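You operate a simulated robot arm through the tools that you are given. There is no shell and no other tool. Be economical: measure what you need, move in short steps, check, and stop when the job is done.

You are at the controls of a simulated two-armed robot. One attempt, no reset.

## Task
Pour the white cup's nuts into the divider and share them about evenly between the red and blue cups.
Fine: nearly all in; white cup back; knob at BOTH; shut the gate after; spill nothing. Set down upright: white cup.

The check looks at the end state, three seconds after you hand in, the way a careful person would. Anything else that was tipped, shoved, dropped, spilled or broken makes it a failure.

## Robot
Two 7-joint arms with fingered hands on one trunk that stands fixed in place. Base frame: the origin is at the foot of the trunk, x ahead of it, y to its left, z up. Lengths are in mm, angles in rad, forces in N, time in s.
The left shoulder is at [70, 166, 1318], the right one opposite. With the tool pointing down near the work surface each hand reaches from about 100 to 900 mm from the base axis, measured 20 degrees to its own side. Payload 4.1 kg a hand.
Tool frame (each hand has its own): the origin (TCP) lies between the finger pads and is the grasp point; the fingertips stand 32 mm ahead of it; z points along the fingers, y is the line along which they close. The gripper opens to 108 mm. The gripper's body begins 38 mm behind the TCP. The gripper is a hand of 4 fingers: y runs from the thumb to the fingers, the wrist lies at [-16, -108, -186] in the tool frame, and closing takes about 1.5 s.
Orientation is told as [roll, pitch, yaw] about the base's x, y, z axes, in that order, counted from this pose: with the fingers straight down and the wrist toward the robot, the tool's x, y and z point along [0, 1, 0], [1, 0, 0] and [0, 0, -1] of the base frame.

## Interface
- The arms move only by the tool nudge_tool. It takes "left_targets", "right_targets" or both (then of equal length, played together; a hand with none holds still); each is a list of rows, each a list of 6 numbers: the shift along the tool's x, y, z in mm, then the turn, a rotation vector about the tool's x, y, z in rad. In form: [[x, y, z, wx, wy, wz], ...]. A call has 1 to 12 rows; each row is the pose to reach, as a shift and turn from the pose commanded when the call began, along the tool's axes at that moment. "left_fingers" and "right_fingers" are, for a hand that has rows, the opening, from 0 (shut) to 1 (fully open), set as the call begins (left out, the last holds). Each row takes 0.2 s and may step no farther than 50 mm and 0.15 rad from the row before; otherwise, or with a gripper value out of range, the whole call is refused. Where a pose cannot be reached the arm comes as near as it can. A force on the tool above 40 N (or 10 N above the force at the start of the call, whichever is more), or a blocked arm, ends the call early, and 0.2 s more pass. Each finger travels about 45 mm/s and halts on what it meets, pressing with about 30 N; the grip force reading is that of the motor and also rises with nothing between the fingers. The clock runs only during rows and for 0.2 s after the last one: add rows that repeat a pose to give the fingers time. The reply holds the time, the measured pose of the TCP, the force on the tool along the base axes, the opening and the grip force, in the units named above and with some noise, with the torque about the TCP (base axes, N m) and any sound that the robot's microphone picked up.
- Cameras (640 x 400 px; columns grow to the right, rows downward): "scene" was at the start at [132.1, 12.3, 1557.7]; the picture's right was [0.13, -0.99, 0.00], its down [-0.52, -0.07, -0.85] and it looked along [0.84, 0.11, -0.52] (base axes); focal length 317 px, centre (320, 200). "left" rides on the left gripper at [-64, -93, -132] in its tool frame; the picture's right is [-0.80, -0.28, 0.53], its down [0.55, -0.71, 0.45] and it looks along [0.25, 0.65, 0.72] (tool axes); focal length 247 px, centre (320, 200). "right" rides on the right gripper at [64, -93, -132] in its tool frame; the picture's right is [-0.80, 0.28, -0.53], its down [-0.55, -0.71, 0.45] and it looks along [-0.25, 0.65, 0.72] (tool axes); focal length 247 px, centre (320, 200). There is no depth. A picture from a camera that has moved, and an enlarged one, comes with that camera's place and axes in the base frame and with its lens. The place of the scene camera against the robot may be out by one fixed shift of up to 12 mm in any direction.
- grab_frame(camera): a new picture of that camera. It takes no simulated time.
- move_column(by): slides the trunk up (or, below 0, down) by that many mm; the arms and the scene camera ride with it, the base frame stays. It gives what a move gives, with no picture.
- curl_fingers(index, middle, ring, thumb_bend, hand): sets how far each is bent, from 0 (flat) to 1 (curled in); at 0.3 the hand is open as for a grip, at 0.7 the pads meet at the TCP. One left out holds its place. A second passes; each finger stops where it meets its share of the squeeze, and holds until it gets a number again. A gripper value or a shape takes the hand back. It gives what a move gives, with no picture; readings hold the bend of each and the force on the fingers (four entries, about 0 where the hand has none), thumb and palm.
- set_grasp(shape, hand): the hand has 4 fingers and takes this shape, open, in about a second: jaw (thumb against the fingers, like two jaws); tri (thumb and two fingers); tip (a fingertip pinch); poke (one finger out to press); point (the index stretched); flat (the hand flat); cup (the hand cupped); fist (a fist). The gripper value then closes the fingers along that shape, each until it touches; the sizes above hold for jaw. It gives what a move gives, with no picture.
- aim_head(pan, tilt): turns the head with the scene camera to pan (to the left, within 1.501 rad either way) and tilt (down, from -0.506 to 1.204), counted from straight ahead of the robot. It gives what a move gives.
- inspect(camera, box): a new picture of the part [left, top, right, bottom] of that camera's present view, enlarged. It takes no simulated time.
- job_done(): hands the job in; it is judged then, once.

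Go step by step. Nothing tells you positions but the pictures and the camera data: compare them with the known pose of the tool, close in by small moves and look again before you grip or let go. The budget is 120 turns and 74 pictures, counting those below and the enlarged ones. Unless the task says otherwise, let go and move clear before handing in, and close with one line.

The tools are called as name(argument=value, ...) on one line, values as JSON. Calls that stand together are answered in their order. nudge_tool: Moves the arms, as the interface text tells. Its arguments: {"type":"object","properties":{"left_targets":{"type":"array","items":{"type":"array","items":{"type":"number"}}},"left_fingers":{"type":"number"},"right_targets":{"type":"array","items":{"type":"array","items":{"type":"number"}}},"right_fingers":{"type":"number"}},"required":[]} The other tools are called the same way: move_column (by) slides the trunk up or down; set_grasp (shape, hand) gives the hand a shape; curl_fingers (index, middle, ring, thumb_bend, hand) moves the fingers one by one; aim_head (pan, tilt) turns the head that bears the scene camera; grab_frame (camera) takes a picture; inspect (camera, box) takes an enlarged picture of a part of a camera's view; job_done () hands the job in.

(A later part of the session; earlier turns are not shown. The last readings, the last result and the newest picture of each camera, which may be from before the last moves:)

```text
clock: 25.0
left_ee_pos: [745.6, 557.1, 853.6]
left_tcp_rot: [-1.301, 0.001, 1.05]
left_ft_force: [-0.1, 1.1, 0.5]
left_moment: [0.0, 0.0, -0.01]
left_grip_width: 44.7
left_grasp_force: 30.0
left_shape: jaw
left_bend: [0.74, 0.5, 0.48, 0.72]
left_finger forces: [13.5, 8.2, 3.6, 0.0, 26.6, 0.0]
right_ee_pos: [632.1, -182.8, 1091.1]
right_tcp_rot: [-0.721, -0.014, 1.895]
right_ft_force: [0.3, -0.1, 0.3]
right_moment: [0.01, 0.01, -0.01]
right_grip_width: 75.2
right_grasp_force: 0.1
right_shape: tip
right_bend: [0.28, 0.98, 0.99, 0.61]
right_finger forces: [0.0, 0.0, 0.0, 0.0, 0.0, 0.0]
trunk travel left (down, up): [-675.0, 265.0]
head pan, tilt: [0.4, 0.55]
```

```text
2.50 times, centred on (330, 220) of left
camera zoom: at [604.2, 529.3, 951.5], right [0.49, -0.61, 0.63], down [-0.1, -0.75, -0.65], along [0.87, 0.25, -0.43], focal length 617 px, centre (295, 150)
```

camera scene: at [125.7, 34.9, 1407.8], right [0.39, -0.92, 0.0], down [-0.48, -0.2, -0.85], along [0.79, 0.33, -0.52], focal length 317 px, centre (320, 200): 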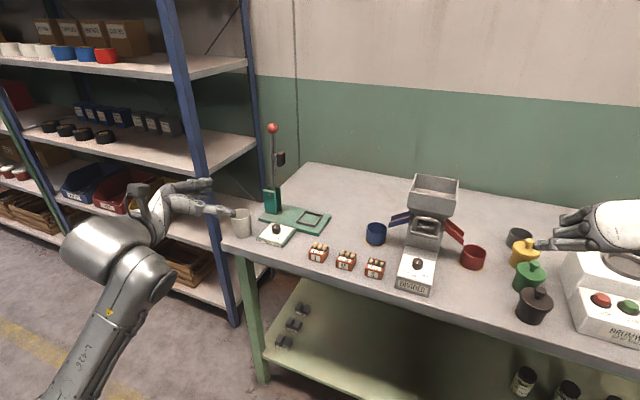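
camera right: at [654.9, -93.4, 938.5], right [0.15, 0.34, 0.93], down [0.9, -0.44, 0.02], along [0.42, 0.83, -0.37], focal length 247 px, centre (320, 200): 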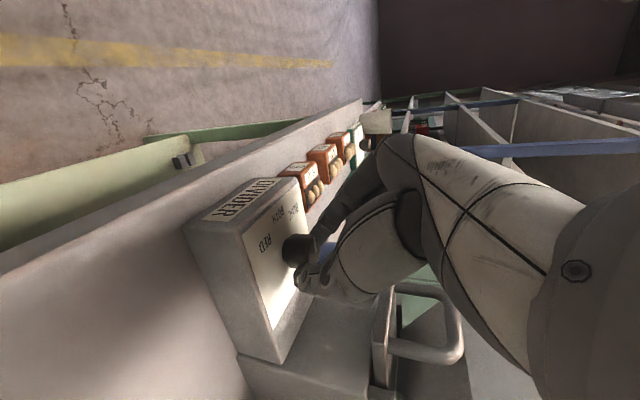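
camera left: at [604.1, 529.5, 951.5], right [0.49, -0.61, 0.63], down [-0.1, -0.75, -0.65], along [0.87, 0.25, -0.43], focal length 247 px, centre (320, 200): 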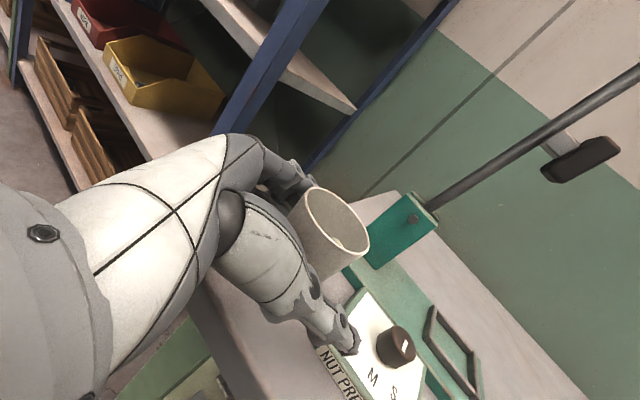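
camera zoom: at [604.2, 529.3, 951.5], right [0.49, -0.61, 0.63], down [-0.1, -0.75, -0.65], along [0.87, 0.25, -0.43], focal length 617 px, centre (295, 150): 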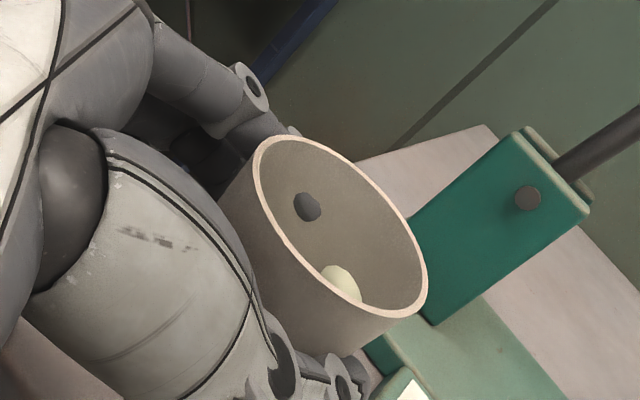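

The index fingertip has pressed through the cup wall. I'll relax the index to wall level and keep the squeeze on middle, ring and thumb.

curl_fingers(hand="left", index=0.46, middle=0.75, ring=0.75, thumb_bend=0.8)

inspect(camera="left", box=[250, 140, 410, 300])

```text
clock: 26.0
left_ee_pos: [745.9, 555.7, 853.7]
left_tcp_rot: [-1.299, -0.001, 1.05]
left_ft_force: [0.7, 1.0, 2.4]
left_moment: [0.12, -0.13, 0.01]
left_grip_width: 53.4
left_grasp_force: 24.0
left_shape: fingers
left_bend: [0.45, 0.53, 0.52, 0.65]
left_finger forces: [1.6, 11.1, 11.7, 0.0, 23.2, 0.0]
right_ee_pos: [632.3, -183.9, 1090.7]
right_tcp_rot: [-0.722, -0.011, 1.897]
right_ft_force: [0.7, -0.2, 0.1]
right_moment: [-0.01, 0.02, 0.04]
right_grip_width: 75.1
right_grasp_force: 0.2
right_shape: tip
right_bend: [0.28, 0.98, 0.99, 0.61]
right_finger forces: [0.0, 0.0, 0.1, 0.1, 0.0, 0.0]
trunk travel left (down, up): [-675.0, 265.0]
head pan, tilt: [0.4, 0.55]
```

```text
2.50 times, centred on (330, 220) of left
camera zoom: at [604.0, 529.1, 951.8], right [0.49, -0.61, 0.63], down [-0.1, -0.75, -0.65], along [0.87, 0.25, -0.43], focal length 617 px, centre (295, 150)
```

zoom: 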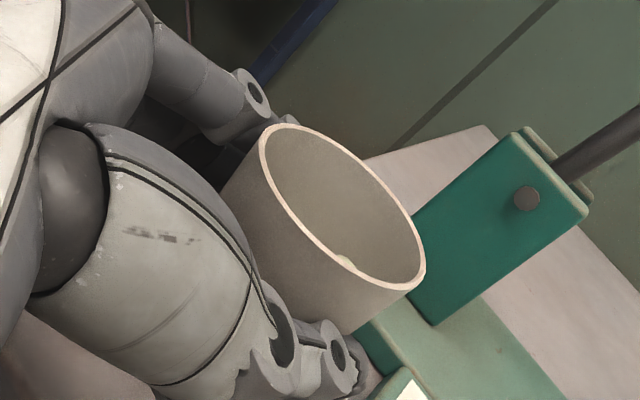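

The grip is now solid, with the load shared on middle, ring and thumb. I'll lift straight up 80 mm.

nudge_tool(left_targets=[[-10, 0, -3, 0, 0, 0], [-29, 0, -8, 0, 0, 0], [-53, 0, -15, 0, 0, 0], [-77, 0, -21, 0, 0, 0], [-77, 0, -21, 0, 0, 0]])

inspect(camera="scene", box=[180, 150, 310, 270])

```text
clock: 27.2
left_ee_pos: [746.6, 554.5, 932.1]
left_tcp_rot: [-1.3, 0.001, 1.05]
left_ft_force: [-0.2, 1.0, 0.0]
left_moment: [0.0, -0.01, -0.03]
left_grip_width: 53.6
left_grasp_force: 23.4
left_shape: fingers
left_bend: [0.45, 0.53, 0.52, 0.65]
left_finger forces: [1.9, 11.1, 11.0, 0.1, 23.2, 0.1]
right_ee_pos: [632.9, -182.9, 1091.0]
right_tcp_rot: [-0.719, -0.012, 1.894]
right_ft_force: [0.7, 0.0, -0.7]
right_moment: [0.01, 0.0, 0.01]
right_grip_width: 75.4
right_grasp_force: 0.1
right_shape: tip
right_bend: [0.28, 0.98, 0.99, 0.61]
right_finger forces: [0.0, 0.0, 0.0, 0.0, 0.0, 0.0]
trunk travel left (down, up): [-675.0, 265.0]
head pan, tilt: [0.4, 0.55]
```

```text
3.33 times, centred on (245, 210) of scene
camera zoom: at [126.0, 35.5, 1407.7], right [0.39, -0.92, 0.0], down [-0.48, -0.2, -0.85], along [0.79, 0.33, -0.52], focal length 1057 px, centre (570, 167)
```

zoom: 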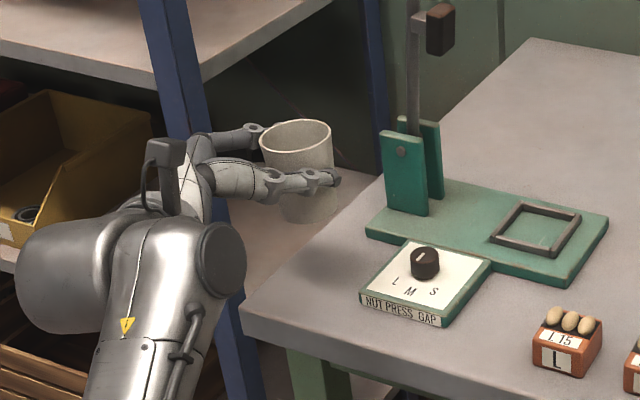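

The cup is lifted and upright. I'll carry it back from the press lever, over and right toward the left side of the hopper.

nudge_tool(left_targets=[[-20, -26, -1, 0, 0, 0], [-45, -60, -2, 0, 0, 0], [-70, -94, -3, 0, 0, 0], [-96, -128, -4, 0, 0, 0], [-121, -161, -5, 0, 0, 0], [-136, -190, 17, 0, 0, 0], [-151, -219, 39, 0, 0, 0], [-166, -248, 61, 0, 0, 0], [-182, -277, 83, 0, 0, 0], [-195, -294, 117, 0, 0, 0], [-208, -312, 152, 0, 0, 0], [-221, -329, 186, 0, 0, 0]])

aim_head(pan=0.134, tilt=0.45)

grab_frame(camera="scene")

```text
clock: 29.7
left_ee_pos: [774.8, 245.2, 1106.7]
left_tcp_rot: [-1.271, -0.102, 1.141]
left_ft_force: [-0.1, -0.7, -0.8]
left_moment: [-0.01, 0.02, 0.02]
left_grip_width: 53.7
left_grasp_force: 22.8
left_shape: fingers
left_bend: [0.45, 0.53, 0.52, 0.65]
left_finger forces: [2.3, 11.1, 10.1, 0.0, 22.9, 0.0]
right_ee_pos: [633.5, -183.6, 1090.6]
right_tcp_rot: [-0.72, -0.013, 1.895]
right_ft_force: [0.3, -0.3, 0.3]
right_moment: [0.04, 0.0, 0.0]
right_grip_width: 75.6
right_grasp_force: 0.0
right_shape: tip
right_bend: [0.28, 0.98, 0.99, 0.61]
right_finger forces: [0.0, 0.0, 0.0, 0.0, 0.0, 0.1]
trunk travel left (down, up): [-675.0, 265.0]
head pan, tilt: [0.4, 0.55]
stopped in row 12 (left hand): the arm was blocked; the commanded pose is now the measured one
```

```text
clock: 30.4
left_ee_pos: [775.6, 245.6, 1106.9]
left_tcp_rot: [-1.273, -0.1, 1.142]
left_ft_force: [0.7, 1.1, -0.1]
left_moment: [0.02, -0.02, 0.0]
left_grip_width: 53.4
left_grasp_force: 23.5
left_shape: fingers
left_bend: [0.45, 0.53, 0.52, 0.65]
left_finger forces: [2.4, 11.2, 10.1, 0.0, 22.8, 0.0]
right_ee_pos: [632.9, -181.9, 1089.8]
right_tcp_rot: [-0.721, -0.012, 1.896]
right_ft_force: [0.3, -0.8, 0.6]
right_moment: [0.0, 0.0, -0.01]
right_grip_width: 75.5
right_grasp_force: 0.1
right_shape: tip
right_bend: [0.28, 0.98, 0.99, 0.61]
right_finger forces: [0.0, 0.1, 0.0, 0.1, 0.0, 0.0]
trunk travel left (down, up): [-675.0, 265.0]
head pan, tilt: [0.134, 0.45]
```

```text
38 pictures are left
camera scene: at [134.2, 12.6, 1416.8], right [0.14, -0.99, 0.0], down [-0.43, -0.06, -0.9], along [0.89, 0.12, -0.44], focal length 317 px, centre (320, 200)
```

scene: 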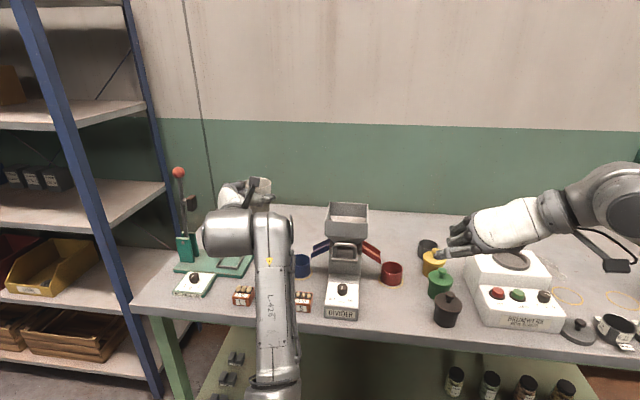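

The arm hit a joint limit because the heading doesn't suit this side. I'll turn the hand clockwise about the vertical, keeping the cup upright, so the fingers point more to the right.

nudge_tool(left_targets=[[0, 0, 0, 0.13, -0.001, 0.0275], [0, 0, 0, 0.259, -0.003, 0.055], [0, 0, 0, 0.389, -0.004, 0.0825], [0, 0, 0, 0.519, -0.005, 0.11], [0, 0, 0, 0.648, -0.007, 0.1375], [0, 0, 0, 0.778, -0.008, 0.165], [0, 0, 0, 0.778, -0.008, 0.165]])

```text
clock: 32.0
left_ee_pos: [773.0, 242.6, 1106.2]
left_tcp_rot: [-1.238, -0.008, 0.346]
left_ft_force: [0.3, -0.1, -0.6]
left_moment: [0.03, 0.0, 0.03]
left_grip_width: 53.6
left_grasp_force: 23.3
left_shape: fingers
left_bend: [0.44, 0.53, 0.52, 0.65]
left_finger forces: [2.5, 10.6, 9.7, 0.1, 22.6, 0.1]
right_ee_pos: [632.4, -184.1, 1090.5]
right_tcp_rot: [-0.721, -0.012, 1.895]
right_ft_force: [-0.2, -0.2, 0.4]
right_moment: [0.01, 0.03, 0.0]
right_grip_width: 75.3
right_grasp_force: 0.1
right_shape: tip
right_bend: [0.28, 0.98, 0.99, 0.61]
right_finger forces: [0.0, 0.0, 0.1, 0.0, 0.0, 0.0]
trunk travel left (down, up): [-675.0, 265.0]
head pan, tilt: [0.134, 0.45]
```

That worked and the cup is nearly upright. I'll move over the hopper's left side, then view.

nudge_tool(left_targets=[[-10, 10, 33, 0, 0, 0], [-21, 21, 67, 0, 0, 0], [-31, 32, 101, 0, 0, 0], [-42, 42, 135, 0, 0, 0], [-52, 53, 168, 0, 0, 0], [-52, 53, 168, 0, 0, 0]])

inspect(camera="scene", box=[220, 100, 440, 320])

grab_frame(camera="left")

```text
clock: 33.5
left_ee_pos: [883.2, 97.2, 1100.4]
left_tcp_rot: [-1.236, -0.009, 0.347]
left_ft_force: [0.2, 0.1, -1.1]
left_moment: [-0.01, 0.03, 0.01]
left_grip_width: 53.6
left_grasp_force: 22.5
left_shape: fingers
left_bend: [0.44, 0.53, 0.52, 0.65]
left_finger forces: [2.6, 10.4, 9.5, 0.1, 22.6, 0.0]
right_ee_pos: [632.0, -182.2, 1090.3]
right_tcp_rot: [-0.721, -0.012, 1.896]
right_ft_force: [0.4, 0.4, 0.1]
right_moment: [-0.01, -0.01, 0.0]
right_grip_width: 75.6
right_grasp_force: 0.0
right_shape: tip
right_bend: [0.28, 0.98, 0.99, 0.61]
right_finger forces: [0.1, 0.1, 0.1, 0.0, 0.0, 0.0]
trunk travel left (down, up): [-675.0, 265.0]
head pan, tilt: [0.134, 0.45]
```

```text
1.82 times, centred on (330, 210) of scene
camera zoom: at [134.0, 13.1, 1416.8], right [0.13, -0.99, 0.0], down [-0.43, -0.06, -0.9], along [0.89, 0.12, -0.44], focal length 577 px, centre (302, 182)
```

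zoom: 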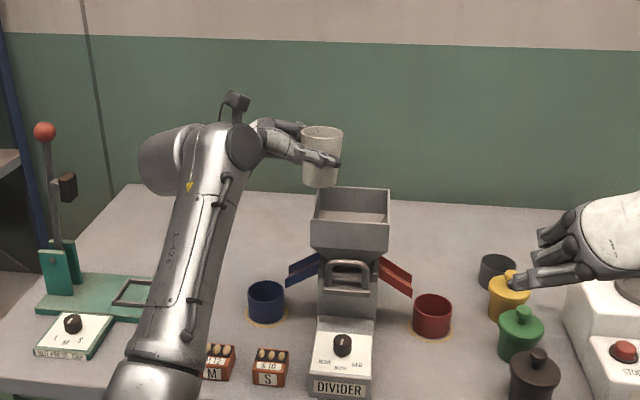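

```text
36 pictures are left
camera left: at [760.3, 162.7, 1204.5], right [-0.01, -0.82, 0.58], down [-0.58, -0.47, -0.67], along [0.82, -0.34, -0.46], focal length 247 px, centre (320, 200)
```

left: 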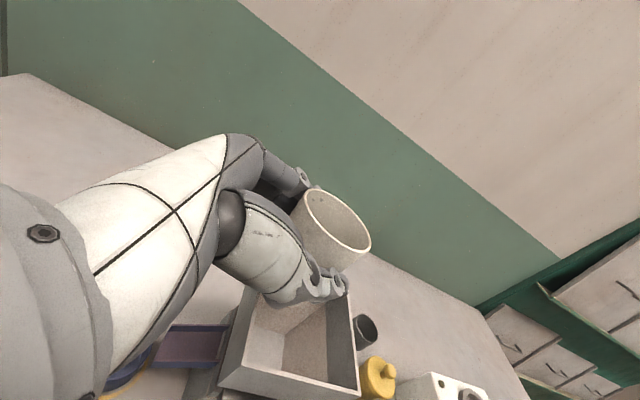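

The hopper spans x 835–949 and y −16..92, and the cup lip is over its left part. I'll tilt in stages, starting with about 0.7 rad.

nudge_tool(left_targets=[[2, 0, 2, 0, 0.14, 0], [4, -1, 4, 0, 0.28, 0], [7, -1, 7, 0, 0.42, 0], [10, -2, 9, 0, 0.56, 0], [12, -2, 11, 0, 0.7, 0], [12, -2, 11, 0, 0.7, 0]])

grab_frame(camera="left")

```text
clock: 34.9
left_ee_pos: [885.7, 89.4, 1085.1]
left_tcp_rot: [-0.537, -0.006, 0.346]
left_ft_force: [0.2, -0.2, -0.5]
left_moment: [0.01, 0.04, 0.0]
left_grip_width: 53.8
left_grasp_force: 22.3
left_shape: fingers
left_bend: [0.44, 0.53, 0.52, 0.65]
left_finger forces: [2.8, 10.4, 9.5, 0.1, 22.5, 0.0]
right_ee_pos: [632.6, -182.6, 1091.3]
right_tcp_rot: [-0.722, -0.012, 1.895]
right_ft_force: [-0.3, 0.2, 0.3]
right_moment: [0.04, 0.01, -0.01]
right_grip_width: 75.4
right_grasp_force: 0.0
right_shape: tip
right_bend: [0.28, 0.98, 0.99, 0.61]
right_finger forces: [0.0, 0.0, 0.0, 0.1, 0.0, 0.1]
trunk travel left (down, up): [-675.0, 265.0]
head pan, tilt: [0.134, 0.45]
```

```text
35 pictures are left
camera left: at [792.9, 69.8, 1231.7], right [0.06, -1.0, -0.05], down [-0.74, -0.01, -0.67], along [0.67, 0.08, -0.74], focal length 247 px, centre (320, 200)
```

left: 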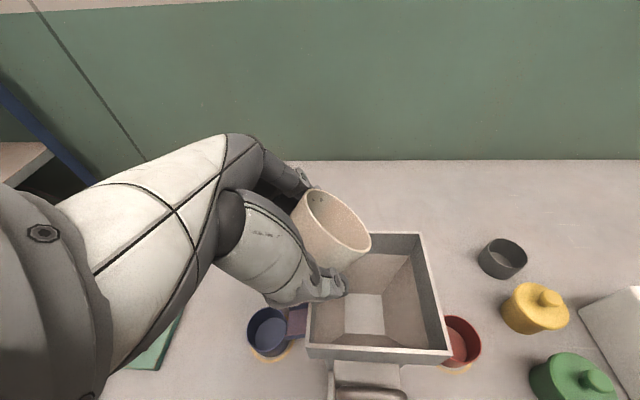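

The lip is over the hopper opening. I'll continue tilting slowly to pour.

nudge_tool(left_targets=[[0, -4, 0, 0, 0.08, 0], [0, -8, 0, 0, 0.16, 0], [0, -8, 0, 0, 0.24, 0], [0, -8, 0, 0, 0.32, 0], [0, -8, 0, 0, 0.4, 0], [0, -8, 0, 0, 0.48, 0], [0, -8, 0, 0, 0.56, 0], [0, -8, 0, 0, 0.64, 0], [0, -8, 0, 0, 0.72, 0], [0, -8, 0, 0, 0.8, 0], [0, -8, 0, 0, 0.8, 0]])

grab_frame(camera="left")

inspect(camera="scene", box=[240, 110, 420, 290])

```text
clock: 37.2
left_ee_pos: [876.3, 87.8, 1085.0]
left_tcp_rot: [0.184, -0.01, 0.347]
left_ft_force: [0.5, -0.8, 0.5]
left_moment: [0.0, 0.01, 0.02]
left_grip_width: 53.6
left_grasp_force: 22.9
left_shape: fingers
left_bend: [0.44, 0.53, 0.52, 0.65]
left_finger forces: [3.0, 10.4, 9.6, 0.0, 22.5, 0.0]
left hand out of reach, approached as far as the arm can: row 10, 11
right_ee_pos: [631.9, -183.3, 1090.5]
right_tcp_rot: [-0.72, -0.013, 1.896]
right_ft_force: [-0.5, -0.3, -0.7]
right_moment: [0.0, 0.03, 0.01]
right_grip_width: 75.2
right_grasp_force: 0.0
right_shape: tip
right_bend: [0.28, 0.98, 0.99, 0.61]
right_finger forces: [0.0, 0.0, 0.1, 0.1, 0.1, 0.0]
trunk travel left (down, up): [-675.0, 265.0]
head pan, tilt: [0.134, 0.45]
```

```text
34 pictures are left
camera left: at [818.9, -26.5, 1203.7], right [-0.03, -0.74, -0.67], down [-0.87, 0.34, -0.35], along [0.49, 0.58, -0.66], focal length 247 px, centre (320, 200)
```

left: 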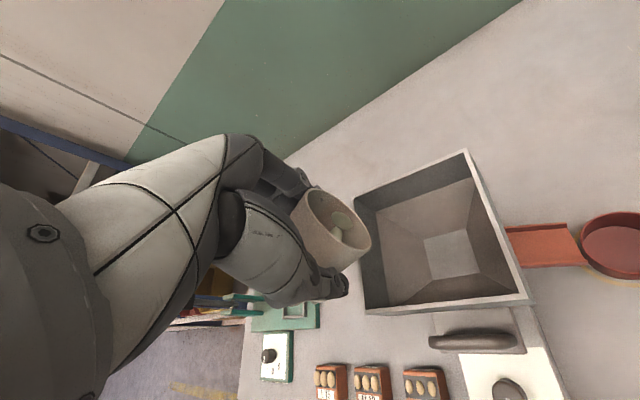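

```text
2.22 times, centred on (330, 200) of scene
camera zoom: at [134.3, 12.0, 1416.8], right [0.13, -0.99, 0.0], down [-0.43, -0.06, -0.9], along [0.89, 0.12, -0.44], focal length 705 px, centre (298, 200)
```

zoom: 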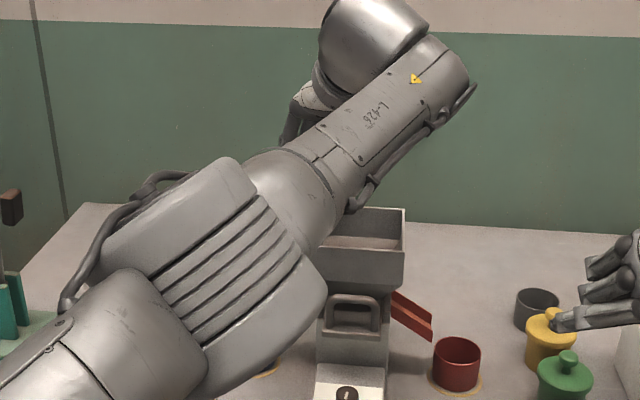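

Nuts are still in the cup and the arm ran out of travel at about 85° of tilt. I'll tip back to a safe angle, raise the trunk so the wrist has more room, and re-approach.

nudge_tool(left_targets=[[0, 0, 0, 0, -0.12, 0], [0, 0, 0, 0, -0.24, 0], [0, 0, -5, 0, -0.36, 0], [0, 0, -10, 0, -0.48, 0], [0, 0, -15, 0, -0.6, 0], [0, 0, -15, 0, -0.72, 0], [0, 0, -15, 0, -0.84, 0], [0, 0, -15, 0, -0.84, 0]])

move_column(by=180)

grab_frame(camera="left")

```text
clock: 39.0
left_ee_pos: [877.5, 85.0, 1100.6]
left_tcp_rot: [-0.661, -0.009, 0.346]
left_ft_force: [0.0, -0.1, -1.0]
left_moment: [-0.02, 0.03, 0.0]
left_grip_width: 53.6
left_grasp_force: 22.7
left_shape: fingers
left_bend: [0.44, 0.53, 0.52, 0.65]
left_finger forces: [3.0, 10.2, 9.4, 0.0, 22.2, 0.0]
right_ee_pos: [632.7, -183.3, 1089.9]
right_tcp_rot: [-0.722, -0.011, 1.896]
right_ft_force: [-0.1, 0.5, 0.4]
right_moment: [0.01, 0.01, 0.01]
right_grip_width: 75.3
right_grasp_force: 0.0
right_shape: tip
right_bend: [0.28, 0.98, 0.99, 0.61]
right_finger forces: [0.0, 0.0, 0.1, 0.1, 0.1, 0.0]
trunk travel left (down, up): [-675.0, 265.0]
head pan, tilt: [0.134, 0.45]
```

```text
clock: 41.0
left_ee_pos: [877.9, 83.4, 1280.3]
left_tcp_rot: [-0.658, -0.008, 0.348]
left_ft_force: [0.0, -0.8, -0.7]
left_moment: [-0.02, -0.01, -0.02]
left_grip_width: 53.4
left_grasp_force: 22.7
left_shape: fingers
left_bend: [0.44, 0.53, 0.52, 0.65]
left_finger forces: [3.0, 10.3, 9.5, 0.0, 22.2, 0.1]
right_ee_pos: [633.6, -182.8, 1270.9]
right_tcp_rot: [-0.721, -0.011, 1.895]
right_ft_force: [-0.5, -0.5, -1.0]
right_moment: [-0.01, 0.02, -0.01]
right_grip_width: 75.3
right_grasp_force: 0.1
right_shape: tip
right_bend: [0.28, 0.98, 0.99, 0.61]
right_finger forces: [0.0, 0.1, 0.0, 0.0, 0.1, 0.1]
trunk travel left (down, up): [-855.0, 85.0]
head pan, tilt: [0.134, 0.45]
```

```text
32 pictures are left
camera left: at [780.3, 80.0, 1423.9], right [0.06, -1.0, 0.06], down [-0.71, -0.09, -0.7], along [0.7, 0.0, -0.72], focal length 247 px, centre (320, 200)
```

left: 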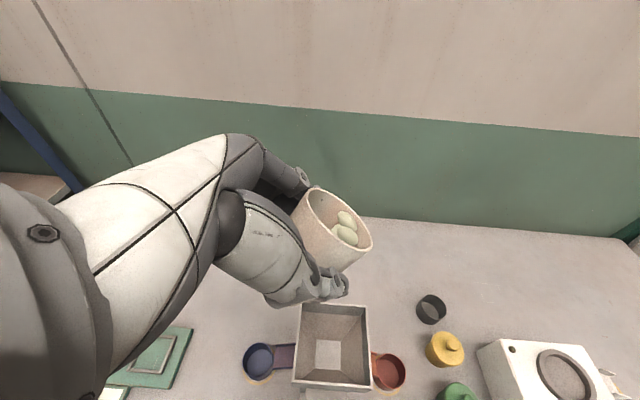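

The nuts are resting partway along the cup wall, held in. I'll descend back over the hopper, turning the yaw to 0 on the way.

nudge_tool(left_targets=[[10, 1, 12, 0.02, 0, 0.025], [28, 3, 36, 0.05, 0, 0.065], [49, 5, 63, 0.09, 0, 0.115], [70, 8, 90, 0.13, 0, 0.168], [90, 10, 116, 0.165, 0, 0.213], [106, 12, 137, 0.195, 0, 0.25], [117, 13, 150, 0.214, 0, 0.277], [117, 13, 150, 0.214, 0, 0.277]])

grab_frame(camera="left")

```text
clock: 42.9
left_ee_pos: [889.9, 88.4, 1089.8]
left_tcp_rot: [-0.655, -0.009, -0.004]
left_ft_force: [0.0, 0.2, -0.6]
left_moment: [0.01, -0.01, -0.02]
left_grip_width: 53.6
left_grasp_force: 23.1
left_shape: fingers
left_bend: [0.44, 0.53, 0.52, 0.65]
left_finger forces: [3.2, 10.2, 9.5, 0.1, 22.1, 0.1]
right_ee_pos: [632.9, -182.3, 1271.1]
right_tcp_rot: [-0.72, -0.013, 1.896]
right_ft_force: [-0.2, 0.2, 0.1]
right_moment: [0.02, -0.01, 0.0]
right_grip_width: 75.5
right_grasp_force: 0.1
right_shape: tip
right_bend: [0.28, 0.98, 0.99, 0.61]
right_finger forces: [0.0, 0.0, 0.0, 0.0, 0.0, 0.1]
trunk travel left (down, up): [-855.0, 85.0]
head pan, tilt: [0.134, 0.45]
```

```text
31 pictures are left
camera left: at [797.5, 119.5, 1233.8], right [-0.29, -0.96, 0.06], down [-0.7, 0.17, -0.7], along [0.65, -0.24, -0.72], focal length 247 px, centre (320, 200)
```

left: 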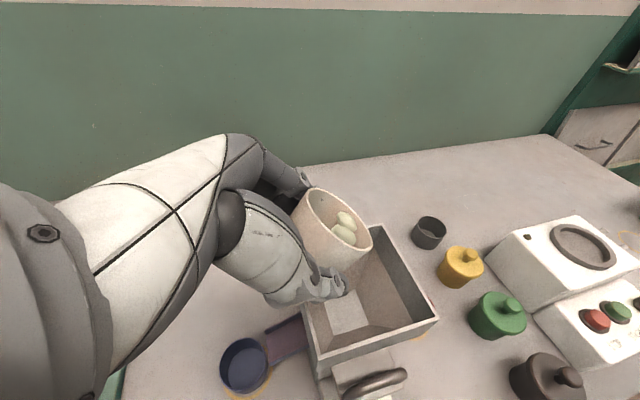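

The lip is now well inside the hopper outline. I'll tilt steadily further.

nudge_tool(left_targets=[[0, 0, 0, 0, 0.12, 0], [0, 0, 0, 0, 0.24, 0], [0, 0, 0, 0, 0.36, 0], [-1, 0, 1, 0, 0.48, 0], [-2, 0, 2, 0, 0.6, 0], [-3, 0, 3, 0, 0.72, 0], [-5, 0, 4, 0, 0.84, 0], [-7, 0, 5, 0, 0.95, 0], [-8, 0, 6, 0, 1.06, 0], [-8, 0, 6, 0, 1.17, 0], [-8, 0, 6, 0, 1.28, 0], [-8, 0, 6, 0, 1.28, 0]])

grab_frame(camera="left")

```text
clock: 45.5
left_ee_pos: [882.7, 82.0, 1091.1]
left_tcp_rot: [0.542, -0.011, -0.012]
left_ft_force: [-1.2, 0.2, -0.6]
left_moment: [0.01, 0.01, -0.02]
left_grip_width: 53.8
left_grasp_force: 22.5
left_shape: fingers
left_bend: [0.44, 0.53, 0.52, 0.65]
left_finger forces: [3.3, 9.9, 9.2, 0.0, 22.2, 0.0]
left hand out of reach, approached as far as the arm can: row 9, 10, 11, 12
right_ee_pos: [632.8, -182.8, 1270.2]
right_tcp_rot: [-0.721, -0.013, 1.895]
right_ft_force: [-0.3, 0.9, 0.1]
right_moment: [0.03, 0.01, 0.0]
right_grip_width: 75.4
right_grasp_force: 0.1
right_shape: tip
right_bend: [0.28, 0.98, 0.99, 0.61]
right_finger forces: [0.0, 0.0, 0.0, 0.0, 0.0, 0.1]
trunk travel left (down, up): [-855.0, 85.0]
head pan, tilt: [0.134, 0.45]
```

```text
30 pictures are left
camera left: at [787.1, -40.2, 1170.6], right [-0.28, -0.4, -0.87], down [-0.7, 0.71, -0.11], along [0.66, 0.58, -0.48], focal length 247 px, centre (320, 200)
```

left: 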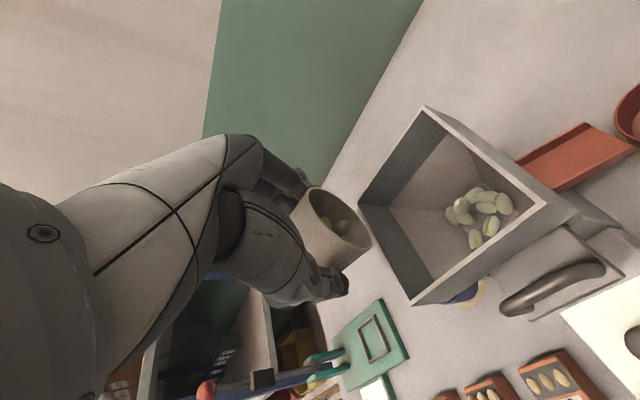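

About a dozen nuts are in the hopper, with a couple still in the cup. Zooming in.

inspect(camera="left", box=[270, 90, 570, 320])

```text
1.74 times, centred on (420, 205) of left
camera zoom: at [787.1, -40.2, 1170.6], right [-0.28, -0.4, -0.87], down [-0.7, 0.71, -0.11], along [0.66, 0.58, -0.48], focal length 430 px, centre (146, 191)
```

zoom: 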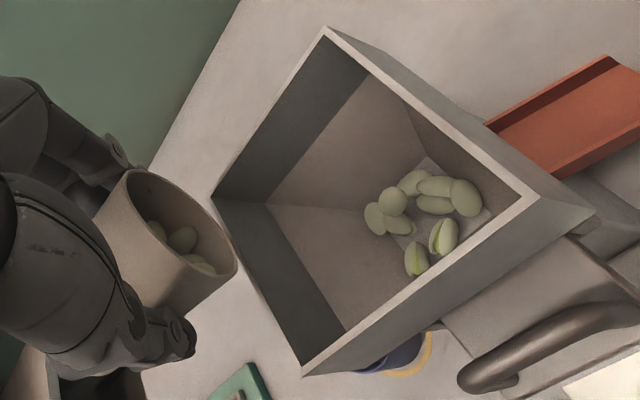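

A few nuts are left at about 105° of tilt, and reach is the limit. Turning the yaw clockwise brings the wrist closer; I'll do that over the hopper, then tilt more.

nudge_tool(left_targets=[[-2, 2, -2, -0.07, 0, 0.097], [-4, 4, -5, -0.14, 0, 0.195], [-6, 6, -7, -0.21, 0, 0.292], [-8, 8, -10, -0.28, 0, 0.39], [-11, 10, -13, -0.351, 0, 0.487], [-11, 10, -13, -0.351, 0, 0.487]])

nudge_tool(left_targets=[[0, 0, 0, 0, 0.09, 0], [0, 0, 0, 0, 0.18, 0], [0, 0, 0, 0, 0.27, 0], [0, 0, 0, 0, 0.36, 0], [0, 0, 0, 0, 0.36, 0]])

grab_frame(camera="left")

```text
clock: 46.9
left_ee_pos: [892.4, 64.1, 1096.6]
left_tcp_rot: [0.565, -0.056, -0.615]
left_ft_force: [0.6, 0.1, -0.5]
left_moment: [-0.01, 0.01, 0.0]
left_grip_width: 53.7
left_grasp_force: 23.0
left_shape: fingers
left_bend: [0.44, 0.53, 0.52, 0.65]
left_finger forces: [3.0, 10.1, 9.4, 0.0, 21.9, 0.0]
right_ee_pos: [632.6, -183.2, 1269.3]
right_tcp_rot: [-0.721, -0.012, 1.896]
right_ft_force: [0.2, 0.6, -0.1]
right_moment: [0.04, -0.03, 0.01]
right_grip_width: 75.5
right_grasp_force: 0.1
right_shape: tip
right_bend: [0.28, 0.98, 0.99, 0.61]
right_finger forces: [0.0, 0.0, 0.0, 0.1, 0.0, 0.1]
trunk travel left (down, up): [-855.0, 85.0]
head pan, tilt: [0.134, 0.45]
```

```text
clock: 48.0
left_ee_pos: [892.1, 65.6, 1097.9]
left_tcp_rot: [0.924, -0.055, -0.612]
left_ft_force: [1.1, -0.5, -0.8]
left_moment: [-0.01, -0.01, -0.03]
left_grip_width: 53.8
left_grasp_force: 22.3
left_shape: fingers
left_bend: [0.44, 0.53, 0.53, 0.65]
left_finger forces: [2.9, 10.2, 9.3, 0.1, 22.0, 0.0]
right_ee_pos: [632.5, -182.9, 1271.1]
right_tcp_rot: [-0.72, -0.011, 1.898]
right_ft_force: [0.0, 0.3, -0.4]
right_moment: [-0.02, 0.03, -0.01]
right_grip_width: 75.3
right_grasp_force: 0.1
right_shape: tip
right_bend: [0.28, 0.98, 0.99, 0.61]
right_finger forces: [0.1, 0.0, 0.0, 0.1, 0.0, 0.0]
trunk travel left (down, up): [-855.0, 85.0]
head pan, tilt: [0.134, 0.45]
```

```text
28 pictures are left
camera left: at [732.6, 1.2, 1120.6], right [-0.22, 0.09, -0.97], down [-0.19, 0.97, 0.13], along [0.96, 0.21, -0.2], focal length 247 px, centre (320, 200)
```

left: 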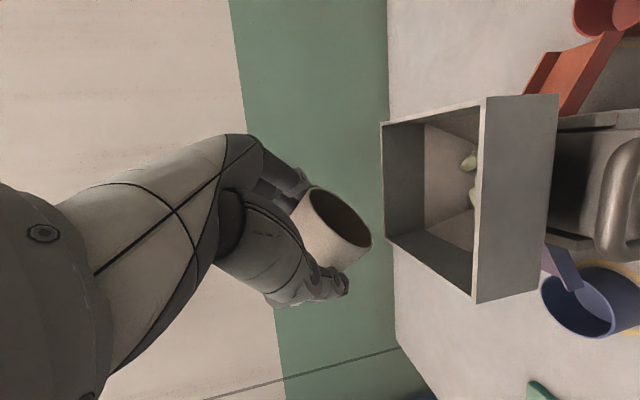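

inspect(camera="left", box=[280, 160, 400, 300])

```text
2.86 times, centred on (340, 230) of left
camera zoom: at [732.6, 1.2, 1120.6], right [-0.22, 0.09, -0.97], down [-0.19, 0.97, 0.13], along [0.96, 0.21, -0.2], focal length 706 px, centre (263, 114)
```

zoom: 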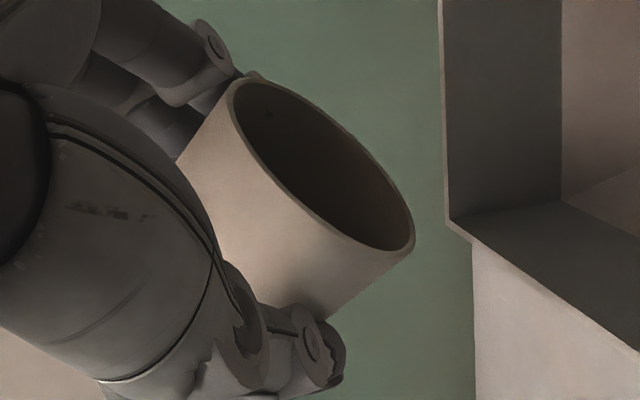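

The cup is empty. I'll untilt while moving up and left, away from the hopper.

nudge_tool(left_targets=[[8, 0, -6, 0, -0.12, 0], [16, -5, -10, 0, -0.25, 0], [25, -15, -11, 0, -0.38, 0], [34, -30, -12, 0, -0.52, 0], [43, -45, -12, 0, -0.66, 0], [52, -60, -12, 0, -0.8, 0], [60, -78, -12, 0, -0.94, 0], [67, -95, -12, 0, -1.08, 0], [67, -95, -12, 0, -1.2, 0], [67, -95, -12, 0, -1.2, 0]])

```text
clock: 50.2
left_ee_pos: [828.6, 145.7, 1151.7]
left_tcp_rot: [-0.276, -0.056, -0.612]
left_ft_force: [-0.4, 0.6, 0.0]
left_moment: [0.01, -0.01, 0.0]
left_grip_width: 53.7
left_grasp_force: 21.7
left_shape: fingers
left_bend: [0.44, 0.53, 0.53, 0.65]
left_finger forces: [3.2, 10.0, 9.1, 0.0, 21.9, 0.1]
right_ee_pos: [633.3, -184.3, 1270.2]
right_tcp_rot: [-0.721, -0.013, 1.895]
right_ft_force: [0.1, -0.2, -0.4]
right_moment: [-0.01, 0.05, 0.02]
right_grip_width: 75.1
right_grasp_force: 0.1
right_shape: tip
right_bend: [0.28, 0.98, 0.99, 0.61]
right_finger forces: [0.0, 0.1, 0.1, 0.0, 0.0, 0.0]
trunk travel left (down, up): [-855.0, 85.0]
head pan, tilt: [0.134, 0.45]
```

Next I'll restore the yaw and back away from the divider toward the cup's home.

nudge_tool(left_targets=[[6, -21, 1, -0.034, 0.007, -0.12], [13, -42, 2, -0.068, 0.014, -0.24], [19, -63, 2, -0.102, 0.021, -0.36], [26, -84, 3, -0.136, 0.028, -0.48], [32, -105, 4, -0.17, 0.035, -0.6], [39, -126, 5, -0.204, 0.042, -0.72], [45, -147, 6, -0.238, 0.049, -0.84], [51, -166, 6, -0.2725, 0.056, -0.96], [51, -166, 6, -0.2725, 0.056, -0.96]])

```text
clock: 52.2
left_ee_pos: [722.1, 279.7, 1123.2]
left_tcp_rot: [-0.276, -0.056, 0.389]
left_ft_force: [0.0, 0.1, -0.4]
left_moment: [0.0, -0.01, 0.0]
left_grip_width: 53.6
left_grasp_force: 22.1
left_shape: fingers
left_bend: [0.44, 0.53, 0.53, 0.65]
left_finger forces: [3.3, 10.0, 9.1, 0.1, 22.0, 0.0]
right_ee_pos: [633.3, -183.9, 1270.3]
right_tcp_rot: [-0.721, -0.012, 1.895]
right_ft_force: [-0.2, -0.3, 0.0]
right_moment: [0.0, 0.0, -0.03]
right_grip_width: 75.8
right_grasp_force: 0.1
right_shape: tip
right_bend: [0.28, 0.98, 0.99, 0.61]
right_finger forces: [0.0, 0.0, 0.0, 0.1, 0.1, 0.1]
trunk travel left (down, up): [-855.0, 85.0]
head pan, tilt: [0.134, 0.45]
```

Now I'll bring the cup upright while moving left.

nudge_tool(left_targets=[[21, -1, 0, 0.005, -0.128, -0.005], [43, -3, -1, 0.01, -0.256, -0.01], [64, -4, -1, 0.015, -0.384, -0.015], [86, -6, -2, 0.02, -0.512, -0.02], [107, -7, -2, 0.026, -0.64, -0.026], [129, -9, -3, 0.031, -0.768, -0.031], [150, -11, -3, 0.036, -0.896, -0.036], [171, -12, -4, 0.0415, -1.024, -0.041], [171, -12, -4, 0.0415, -1.024, -0.041]])

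```text
clock: 54.2
left_ee_pos: [649.8, 429.7, 1081.0]
left_tcp_rot: [-1.3, -0.002, 0.388]
left_ft_force: [0.1, 0.1, -0.3]
left_moment: [0.02, -0.01, -0.02]
left_grip_width: 53.5
left_grasp_force: 22.1
left_shape: fingers
left_bend: [0.44, 0.53, 0.53, 0.65]
left_finger forces: [3.2, 9.9, 8.9, 0.1, 21.9, 0.0]
right_ee_pos: [633.4, -183.9, 1270.6]
right_tcp_rot: [-0.72, -0.013, 1.895]
right_ft_force: [-0.2, -0.6, -0.7]
right_moment: [-0.01, 0.03, 0.0]
right_grip_width: 75.5
right_grasp_force: 0.1
right_shape: tip
right_bend: [0.28, 0.98, 0.99, 0.61]
right_finger forces: [0.1, 0.0, 0.0, 0.0, 0.1, 0.1]
trunk travel left (down, up): [-855.0, 85.0]
head pan, tilt: [0.134, 0.45]
```

The cup is upright. I'll turn back to the grasp heading near home, then lower the trunk again.

nudge_tool(left_targets=[[2, 15, -15, -0.128, 0, -0.035], [5, 30, -31, -0.255, 0, -0.071], [7, 45, -46, -0.383, 0, -0.106], [10, 60, -62, -0.51, 0, -0.142], [12, 75, -77, -0.638, 0, -0.177], [12, 75, -77, -0.638, 0, -0.177]])

move_column(by=-180)

aim_head(pan=0.4, tilt=0.55)

inspect(camera="scene", box=[180, 150, 310, 270])

```text
clock: 55.6
left_ee_pos: [691.0, 530.2, 1089.9]
left_tcp_rot: [-1.303, -0.002, 1.049]
left_ft_force: [-0.2, -0.1, -0.8]
left_moment: [-0.01, -0.05, 0.0]
left_grip_width: 53.7
left_grasp_force: 22.0
left_shape: fingers
left_bend: [0.44, 0.53, 0.53, 0.65]
left_finger forces: [3.4, 9.7, 8.9, 0.1, 21.9, 0.0]
right_ee_pos: [632.3, -183.4, 1270.2]
right_tcp_rot: [-0.72, -0.013, 1.895]
right_ft_force: [0.5, -0.3, -0.5]
right_moment: [0.0, 0.02, 0.0]
right_grip_width: 75.4
right_grasp_force: 0.0
right_shape: tip
right_bend: [0.28, 0.98, 0.99, 0.61]
right_finger forces: [0.1, 0.1, 0.1, 0.1, 0.1, 0.1]
trunk travel left (down, up): [-855.0, 85.0]
head pan, tilt: [0.134, 0.45]
```

```text
clock: 57.6
left_ee_pos: [690.4, 529.4, 909.4]
left_tcp_rot: [-1.299, -0.003, 1.048]
left_ft_force: [0.4, -0.4, -1.0]
left_moment: [-0.01, 0.03, 0.02]
left_grip_width: 53.6
left_grasp_force: 21.9
left_shape: fingers
left_bend: [0.44, 0.53, 0.53, 0.65]
left_finger forces: [3.3, 9.7, 8.9, 0.0, 21.9, 0.0]
right_ee_pos: [632.1, -183.4, 1090.3]
right_tcp_rot: [-0.72, -0.011, 1.895]
right_ft_force: [0.4, -0.5, -0.1]
right_moment: [0.01, -0.03, -0.02]
right_grip_width: 75.5
right_grasp_force: 0.1
right_shape: tip
right_bend: [0.28, 0.98, 0.99, 0.61]
right_finger forces: [0.0, 0.0, 0.1, 0.0, 0.0, 0.1]
trunk travel left (down, up): [-675.0, 265.0]
head pan, tilt: [0.134, 0.45]
```

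```text
clock: 58.4
left_ee_pos: [690.5, 530.4, 909.4]
left_tcp_rot: [-1.301, -0.003, 1.049]
left_ft_force: [0.1, -0.3, -0.5]
left_moment: [0.0, -0.02, -0.06]
left_grip_width: 53.8
left_grasp_force: 22.0
left_shape: fingers
left_bend: [0.44, 0.53, 0.53, 0.65]
left_finger forces: [3.5, 9.6, 8.8, 0.0, 21.7, 0.0]
right_ee_pos: [633.4, -182.2, 1089.9]
right_tcp_rot: [-0.722, -0.013, 1.895]
right_ft_force: [-0.6, -0.5, 0.5]
right_moment: [0.02, -0.01, 0.01]
right_grip_width: 75.6
right_grasp_force: 0.0
right_shape: tip
right_bend: [0.28, 0.98, 0.99, 0.61]
right_finger forces: [0.1, 0.1, 0.1, 0.0, 0.0, 0.0]
trunk travel left (down, up): [-675.0, 265.0]
head pan, tilt: [0.4, 0.55]
```

```text
3.33 times, centred on (245, 210) of scene
camera zoom: at [125.9, 35.0, 1407.8], right [0.39, -0.92, 0.0], down [-0.48, -0.2, -0.85], along [0.79, 0.33, -0.52], focal length 1057 px, centre (570, 167)
```

zoom: 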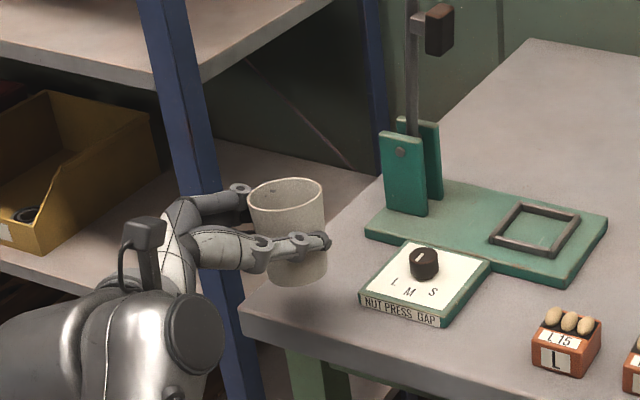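

I'll move over the original spot, then lower straight down to the original grasp height.

nudge_tool(left_targets=[[-5, 25, 17, 0, 0, 0], [-9, 50, 34, 0, 0, 0], [-9, 50, 34, 0, 0, 0], [10, 50, 39, 0, 0, 0], [25, 50, 43.5, 0, 0, 0], [35, 50, 46, 0, 0, 0], [41, 50, 48, 0, 0, 0], [42, 50, 48.3, 0, 0, 0], [42, 50, 48.3, 0, 0, 0]])

inspect(camera="scene", box=[200, 180, 300, 270])

```text
clock: 60.4
left_ee_pos: [747.2, 555.6, 856.2]
left_tcp_rot: [-1.302, -0.002, 1.049]
left_ft_force: [0.6, -0.4, -0.1]
left_moment: [0.02, 0.01, 0.04]
left_grip_width: 53.9
left_grasp_force: 22.1
left_shape: fingers
left_bend: [0.44, 0.53, 0.53, 0.65]
left_finger forces: [3.4, 9.7, 8.9, 0.0, 21.7, 0.0]
right_ee_pos: [632.1, -183.1, 1090.8]
right_tcp_rot: [-0.722, -0.012, 1.896]
right_ft_force: [0.1, 0.2, -0.9]
right_moment: [0.0, 0.02, 0.03]
right_grip_width: 75.3
right_grasp_force: 0.0
right_shape: tip
right_bend: [0.28, 0.98, 0.99, 0.61]
right_finger forces: [0.0, 0.0, 0.0, 0.0, 0.0, 0.0]
trunk travel left (down, up): [-675.0, 265.0]
head pan, tilt: [0.4, 0.55]
```

```text
4.44 times, centred on (250, 225) of scene
camera zoom: at [125.9, 35.2, 1407.7], right [0.39, -0.92, 0.0], down [-0.48, -0.2, -0.85], along [0.79, 0.33, -0.52], focal length 1410 px, centre (631, 89)
```

zoom: 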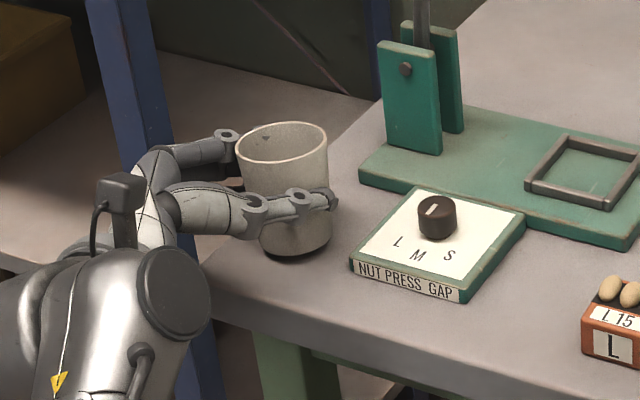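

It's still a few millimetres above the table and slightly leaning. I'll lower in small steps, watching the force.

nudge_tool(left_targets=[[1.4, 0, 0.4, 0, 0, 0], [2.9, 0, 0.8, 0, 0, 0], [2.9, 0, 0.8, 0, 0, 0]])

nudge_tool(left_targets=[[1.4, 0, 0.4, 0, 0, 0], [2.4, 0, 0.7, 0, 0, 0], [2.4, 0, 0.7, 0, 0, 0]])

inspect(camera="scene", box=[200, 180, 300, 270])

```text
clock: 61.2
left_ee_pos: [747.1, 555.3, 853.5]
left_tcp_rot: [-1.3, -0.003, 1.049]
left_ft_force: [-0.4, -0.2, -0.3]
left_moment: [-0.03, -0.04, -0.01]
left_grip_width: 53.7
left_grasp_force: 21.3
left_shape: fingers
left_bend: [0.44, 0.53, 0.53, 0.65]
left_finger forces: [3.4, 9.7, 8.9, 0.0, 21.7, 0.1]
right_ee_pos: [632.5, -184.2, 1091.7]
right_tcp_rot: [-0.721, -0.012, 1.897]
right_ft_force: [0.5, 0.8, -1.3]
right_moment: [0.01, 0.02, -0.01]
right_grip_width: 75.4
right_grasp_force: 0.0
right_shape: tip
right_bend: [0.28, 0.98, 0.99, 0.61]
right_finger forces: [0.0, 0.0, 0.0, 0.0, 0.1, 0.0]
trunk travel left (down, up): [-675.0, 265.0]
head pan, tilt: [0.4, 0.55]
```

```text
clock: 62.0
left_ee_pos: [745.7, 555.1, 851.5]
left_tcp_rot: [-1.303, -0.003, 1.048]
left_ft_force: [0.4, -0.1, 4.9]
left_moment: [0.07, -0.18, 0.03]
left_grip_width: 53.6
left_grasp_force: 22.0
left_shape: fingers
left_bend: [0.44, 0.53, 0.53, 0.65]
left_finger forces: [2.8, 9.5, 9.9, 0.0, 21.9, 0.0]
right_ee_pos: [632.2, -184.0, 1091.1]
right_tcp_rot: [-0.722, -0.013, 1.895]
right_ft_force: [0.3, -0.2, 0.0]
right_moment: [0.01, -0.02, 0.04]
right_grip_width: 75.5
right_grasp_force: 0.0
right_shape: tip
right_bend: [0.28, 0.98, 0.99, 0.61]
right_finger forces: [0.0, 0.0, 0.0, 0.0, 0.1, 0.1]
trunk travel left (down, up): [-675.0, 265.0]
head pan, tilt: [0.4, 0.55]
```

```text
4.44 times, centred on (250, 225) of scene
camera zoom: at [125.0, 34.5, 1407.9], right [0.39, -0.92, 0.0], down [-0.48, -0.2, -0.85], along [0.79, 0.33, -0.52], focal length 1410 px, centre (631, 89)
```

zoom: 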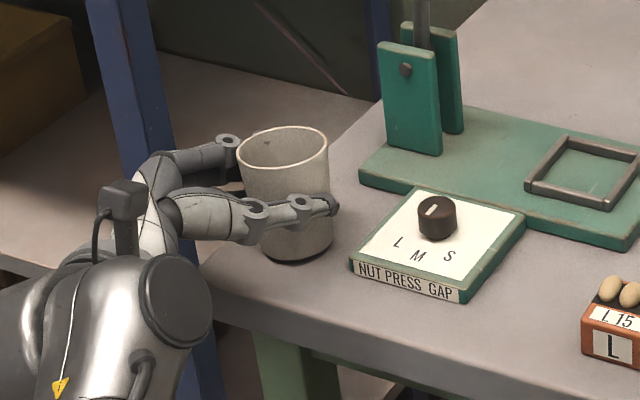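

The base has touched with about 5 N, but the cup leans roughly 5°. I'll raise slightly, straighten it, and lower again.

nudge_tool(left_targets=[[-3, 0, -0.8, 0, 0, 0], [-3, 0, -0.8, 0, 0.06, 0.05], [-1.5, 0, -0.4, 0, 0.06, 0.05], [-0.5, 0, -0.1, 0, 0.06, 0.05], [-0.5, 0, -0.1, 0, 0.06, 0.05]])

inspect(camera="scene", box=[200, 180, 300, 270])

```text
clock: 63.2
left_ee_pos: [746.5, 554.4, 852.2]
left_tcp_rot: [-1.241, -0.05, 1.034]
left_ft_force: [0.2, -1.8, 6.1]
left_moment: [-0.03, -0.17, -0.04]
left_grip_width: 53.7
left_grasp_force: 21.9
left_shape: fingers
left_bend: [0.44, 0.53, 0.53, 0.65]
left_finger forces: [3.3, 9.6, 9.2, 0.0, 22.5, 0.0]
right_ee_pos: [632.0, -183.9, 1091.1]
right_tcp_rot: [-0.723, -0.011, 1.896]
right_ft_force: [-0.3, -0.4, -0.1]
right_moment: [-0.03, 0.02, 0.0]
right_grip_width: 75.3
right_grasp_force: 0.0
right_shape: tip
right_bend: [0.28, 0.98, 0.99, 0.61]
right_finger forces: [0.1, 0.0, 0.1, 0.0, 0.0, 0.1]
trunk travel left (down, up): [-675.0, 265.0]
head pan, tilt: [0.4, 0.55]
```

```text
4.44 times, centred on (250, 225) of scene
camera zoom: at [124.9, 34.3, 1407.9], right [0.39, -0.92, 0.0], down [-0.48, -0.2, -0.85], along [0.79, 0.33, -0.52], focal length 1410 px, centre (631, 89)
```

zoom: 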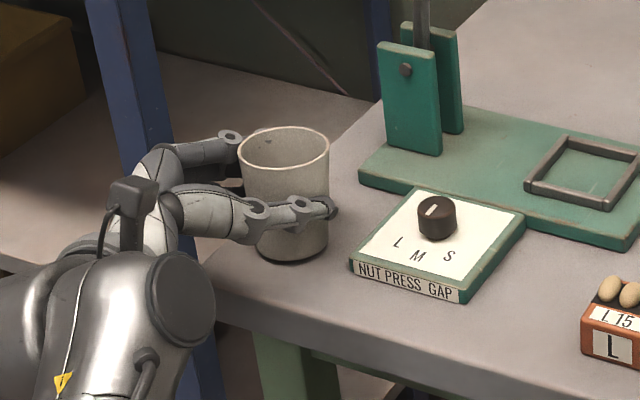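

The cup is upright and resting on the table. I'll release gently, in stages.

curl_fingers(hand="left", index=0.38, middle=0.47, ring=0.47, thumb_bend=0.58)

curl_fingers(hand="left", index=0.28, middle=0.28, ring=0.28, thumb_bend=0.3)

inspect(camera="scene", box=[200, 180, 300, 270])

```text
clock: 64.2
left_ee_pos: [746.3, 554.7, 850.9]
left_tcp_rot: [-1.24, -0.05, 1.034]
left_ft_force: [-0.1, 0.4, -0.3]
left_moment: [0.02, -0.01, -0.01]
left_grip_width: 62.2
left_grasp_force: 0.2
left_shape: fingers
left_bend: [0.38, 0.47, 0.47, 0.57]
left_finger forces: [0.1, 0.1, 0.0, 0.0, 0.0, 0.1]
right_ee_pos: [632.9, -183.3, 1090.2]
right_tcp_rot: [-0.722, -0.013, 1.895]
right_ft_force: [0.4, -0.2, 0.0]
right_moment: [0.01, -0.03, 0.0]
right_grip_width: 75.6
right_grasp_force: 0.0
right_shape: tip
right_bend: [0.28, 0.98, 0.99, 0.61]
right_finger forces: [0.0, 0.0, 0.1, 0.1, 0.0, 0.0]
trunk travel left (down, up): [-675.0, 265.0]
head pan, tilt: [0.4, 0.55]
```

```text
clock: 65.2
left_ee_pos: [746.1, 555.4, 851.1]
left_tcp_rot: [-1.241, -0.048, 1.032]
left_ft_force: [0.1, -0.2, 0.4]
left_moment: [-0.01, 0.03, 0.01]
left_grip_width: 111.8
left_grasp_force: 0.2
left_shape: fingers
left_bend: [0.28, 0.28, 0.28, 0.3]
left_finger forces: [0.0, 0.0, 0.0, 0.0, 0.1, 0.1]
right_ee_pos: [632.2, -182.9, 1090.3]
right_tcp_rot: [-0.723, -0.013, 1.895]
right_ft_force: [-0.2, -0.1, 0.4]
right_moment: [0.02, 0.01, -0.02]
right_grip_width: 75.3
right_grasp_force: 0.0
right_shape: tip
right_bend: [0.28, 0.98, 0.99, 0.61]
right_finger forces: [0.0, 0.1, 0.0, 0.0, 0.0, 0.0]
trunk travel left (down, up): [-675.0, 265.0]
head pan, tilt: [0.4, 0.55]
```

```text
4.44 times, centred on (250, 225) of scene
camera zoom: at [125.8, 35.1, 1407.8], right [0.39, -0.92, 0.0], down [-0.48, -0.2, -0.85], along [0.79, 0.33, -0.52], focal length 1410 px, centre (631, 89)
```

zoom: 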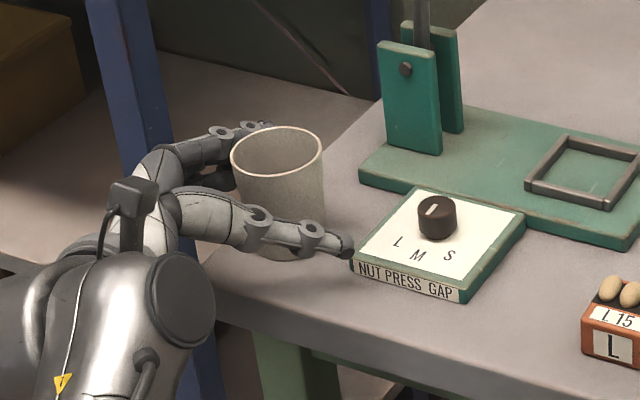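

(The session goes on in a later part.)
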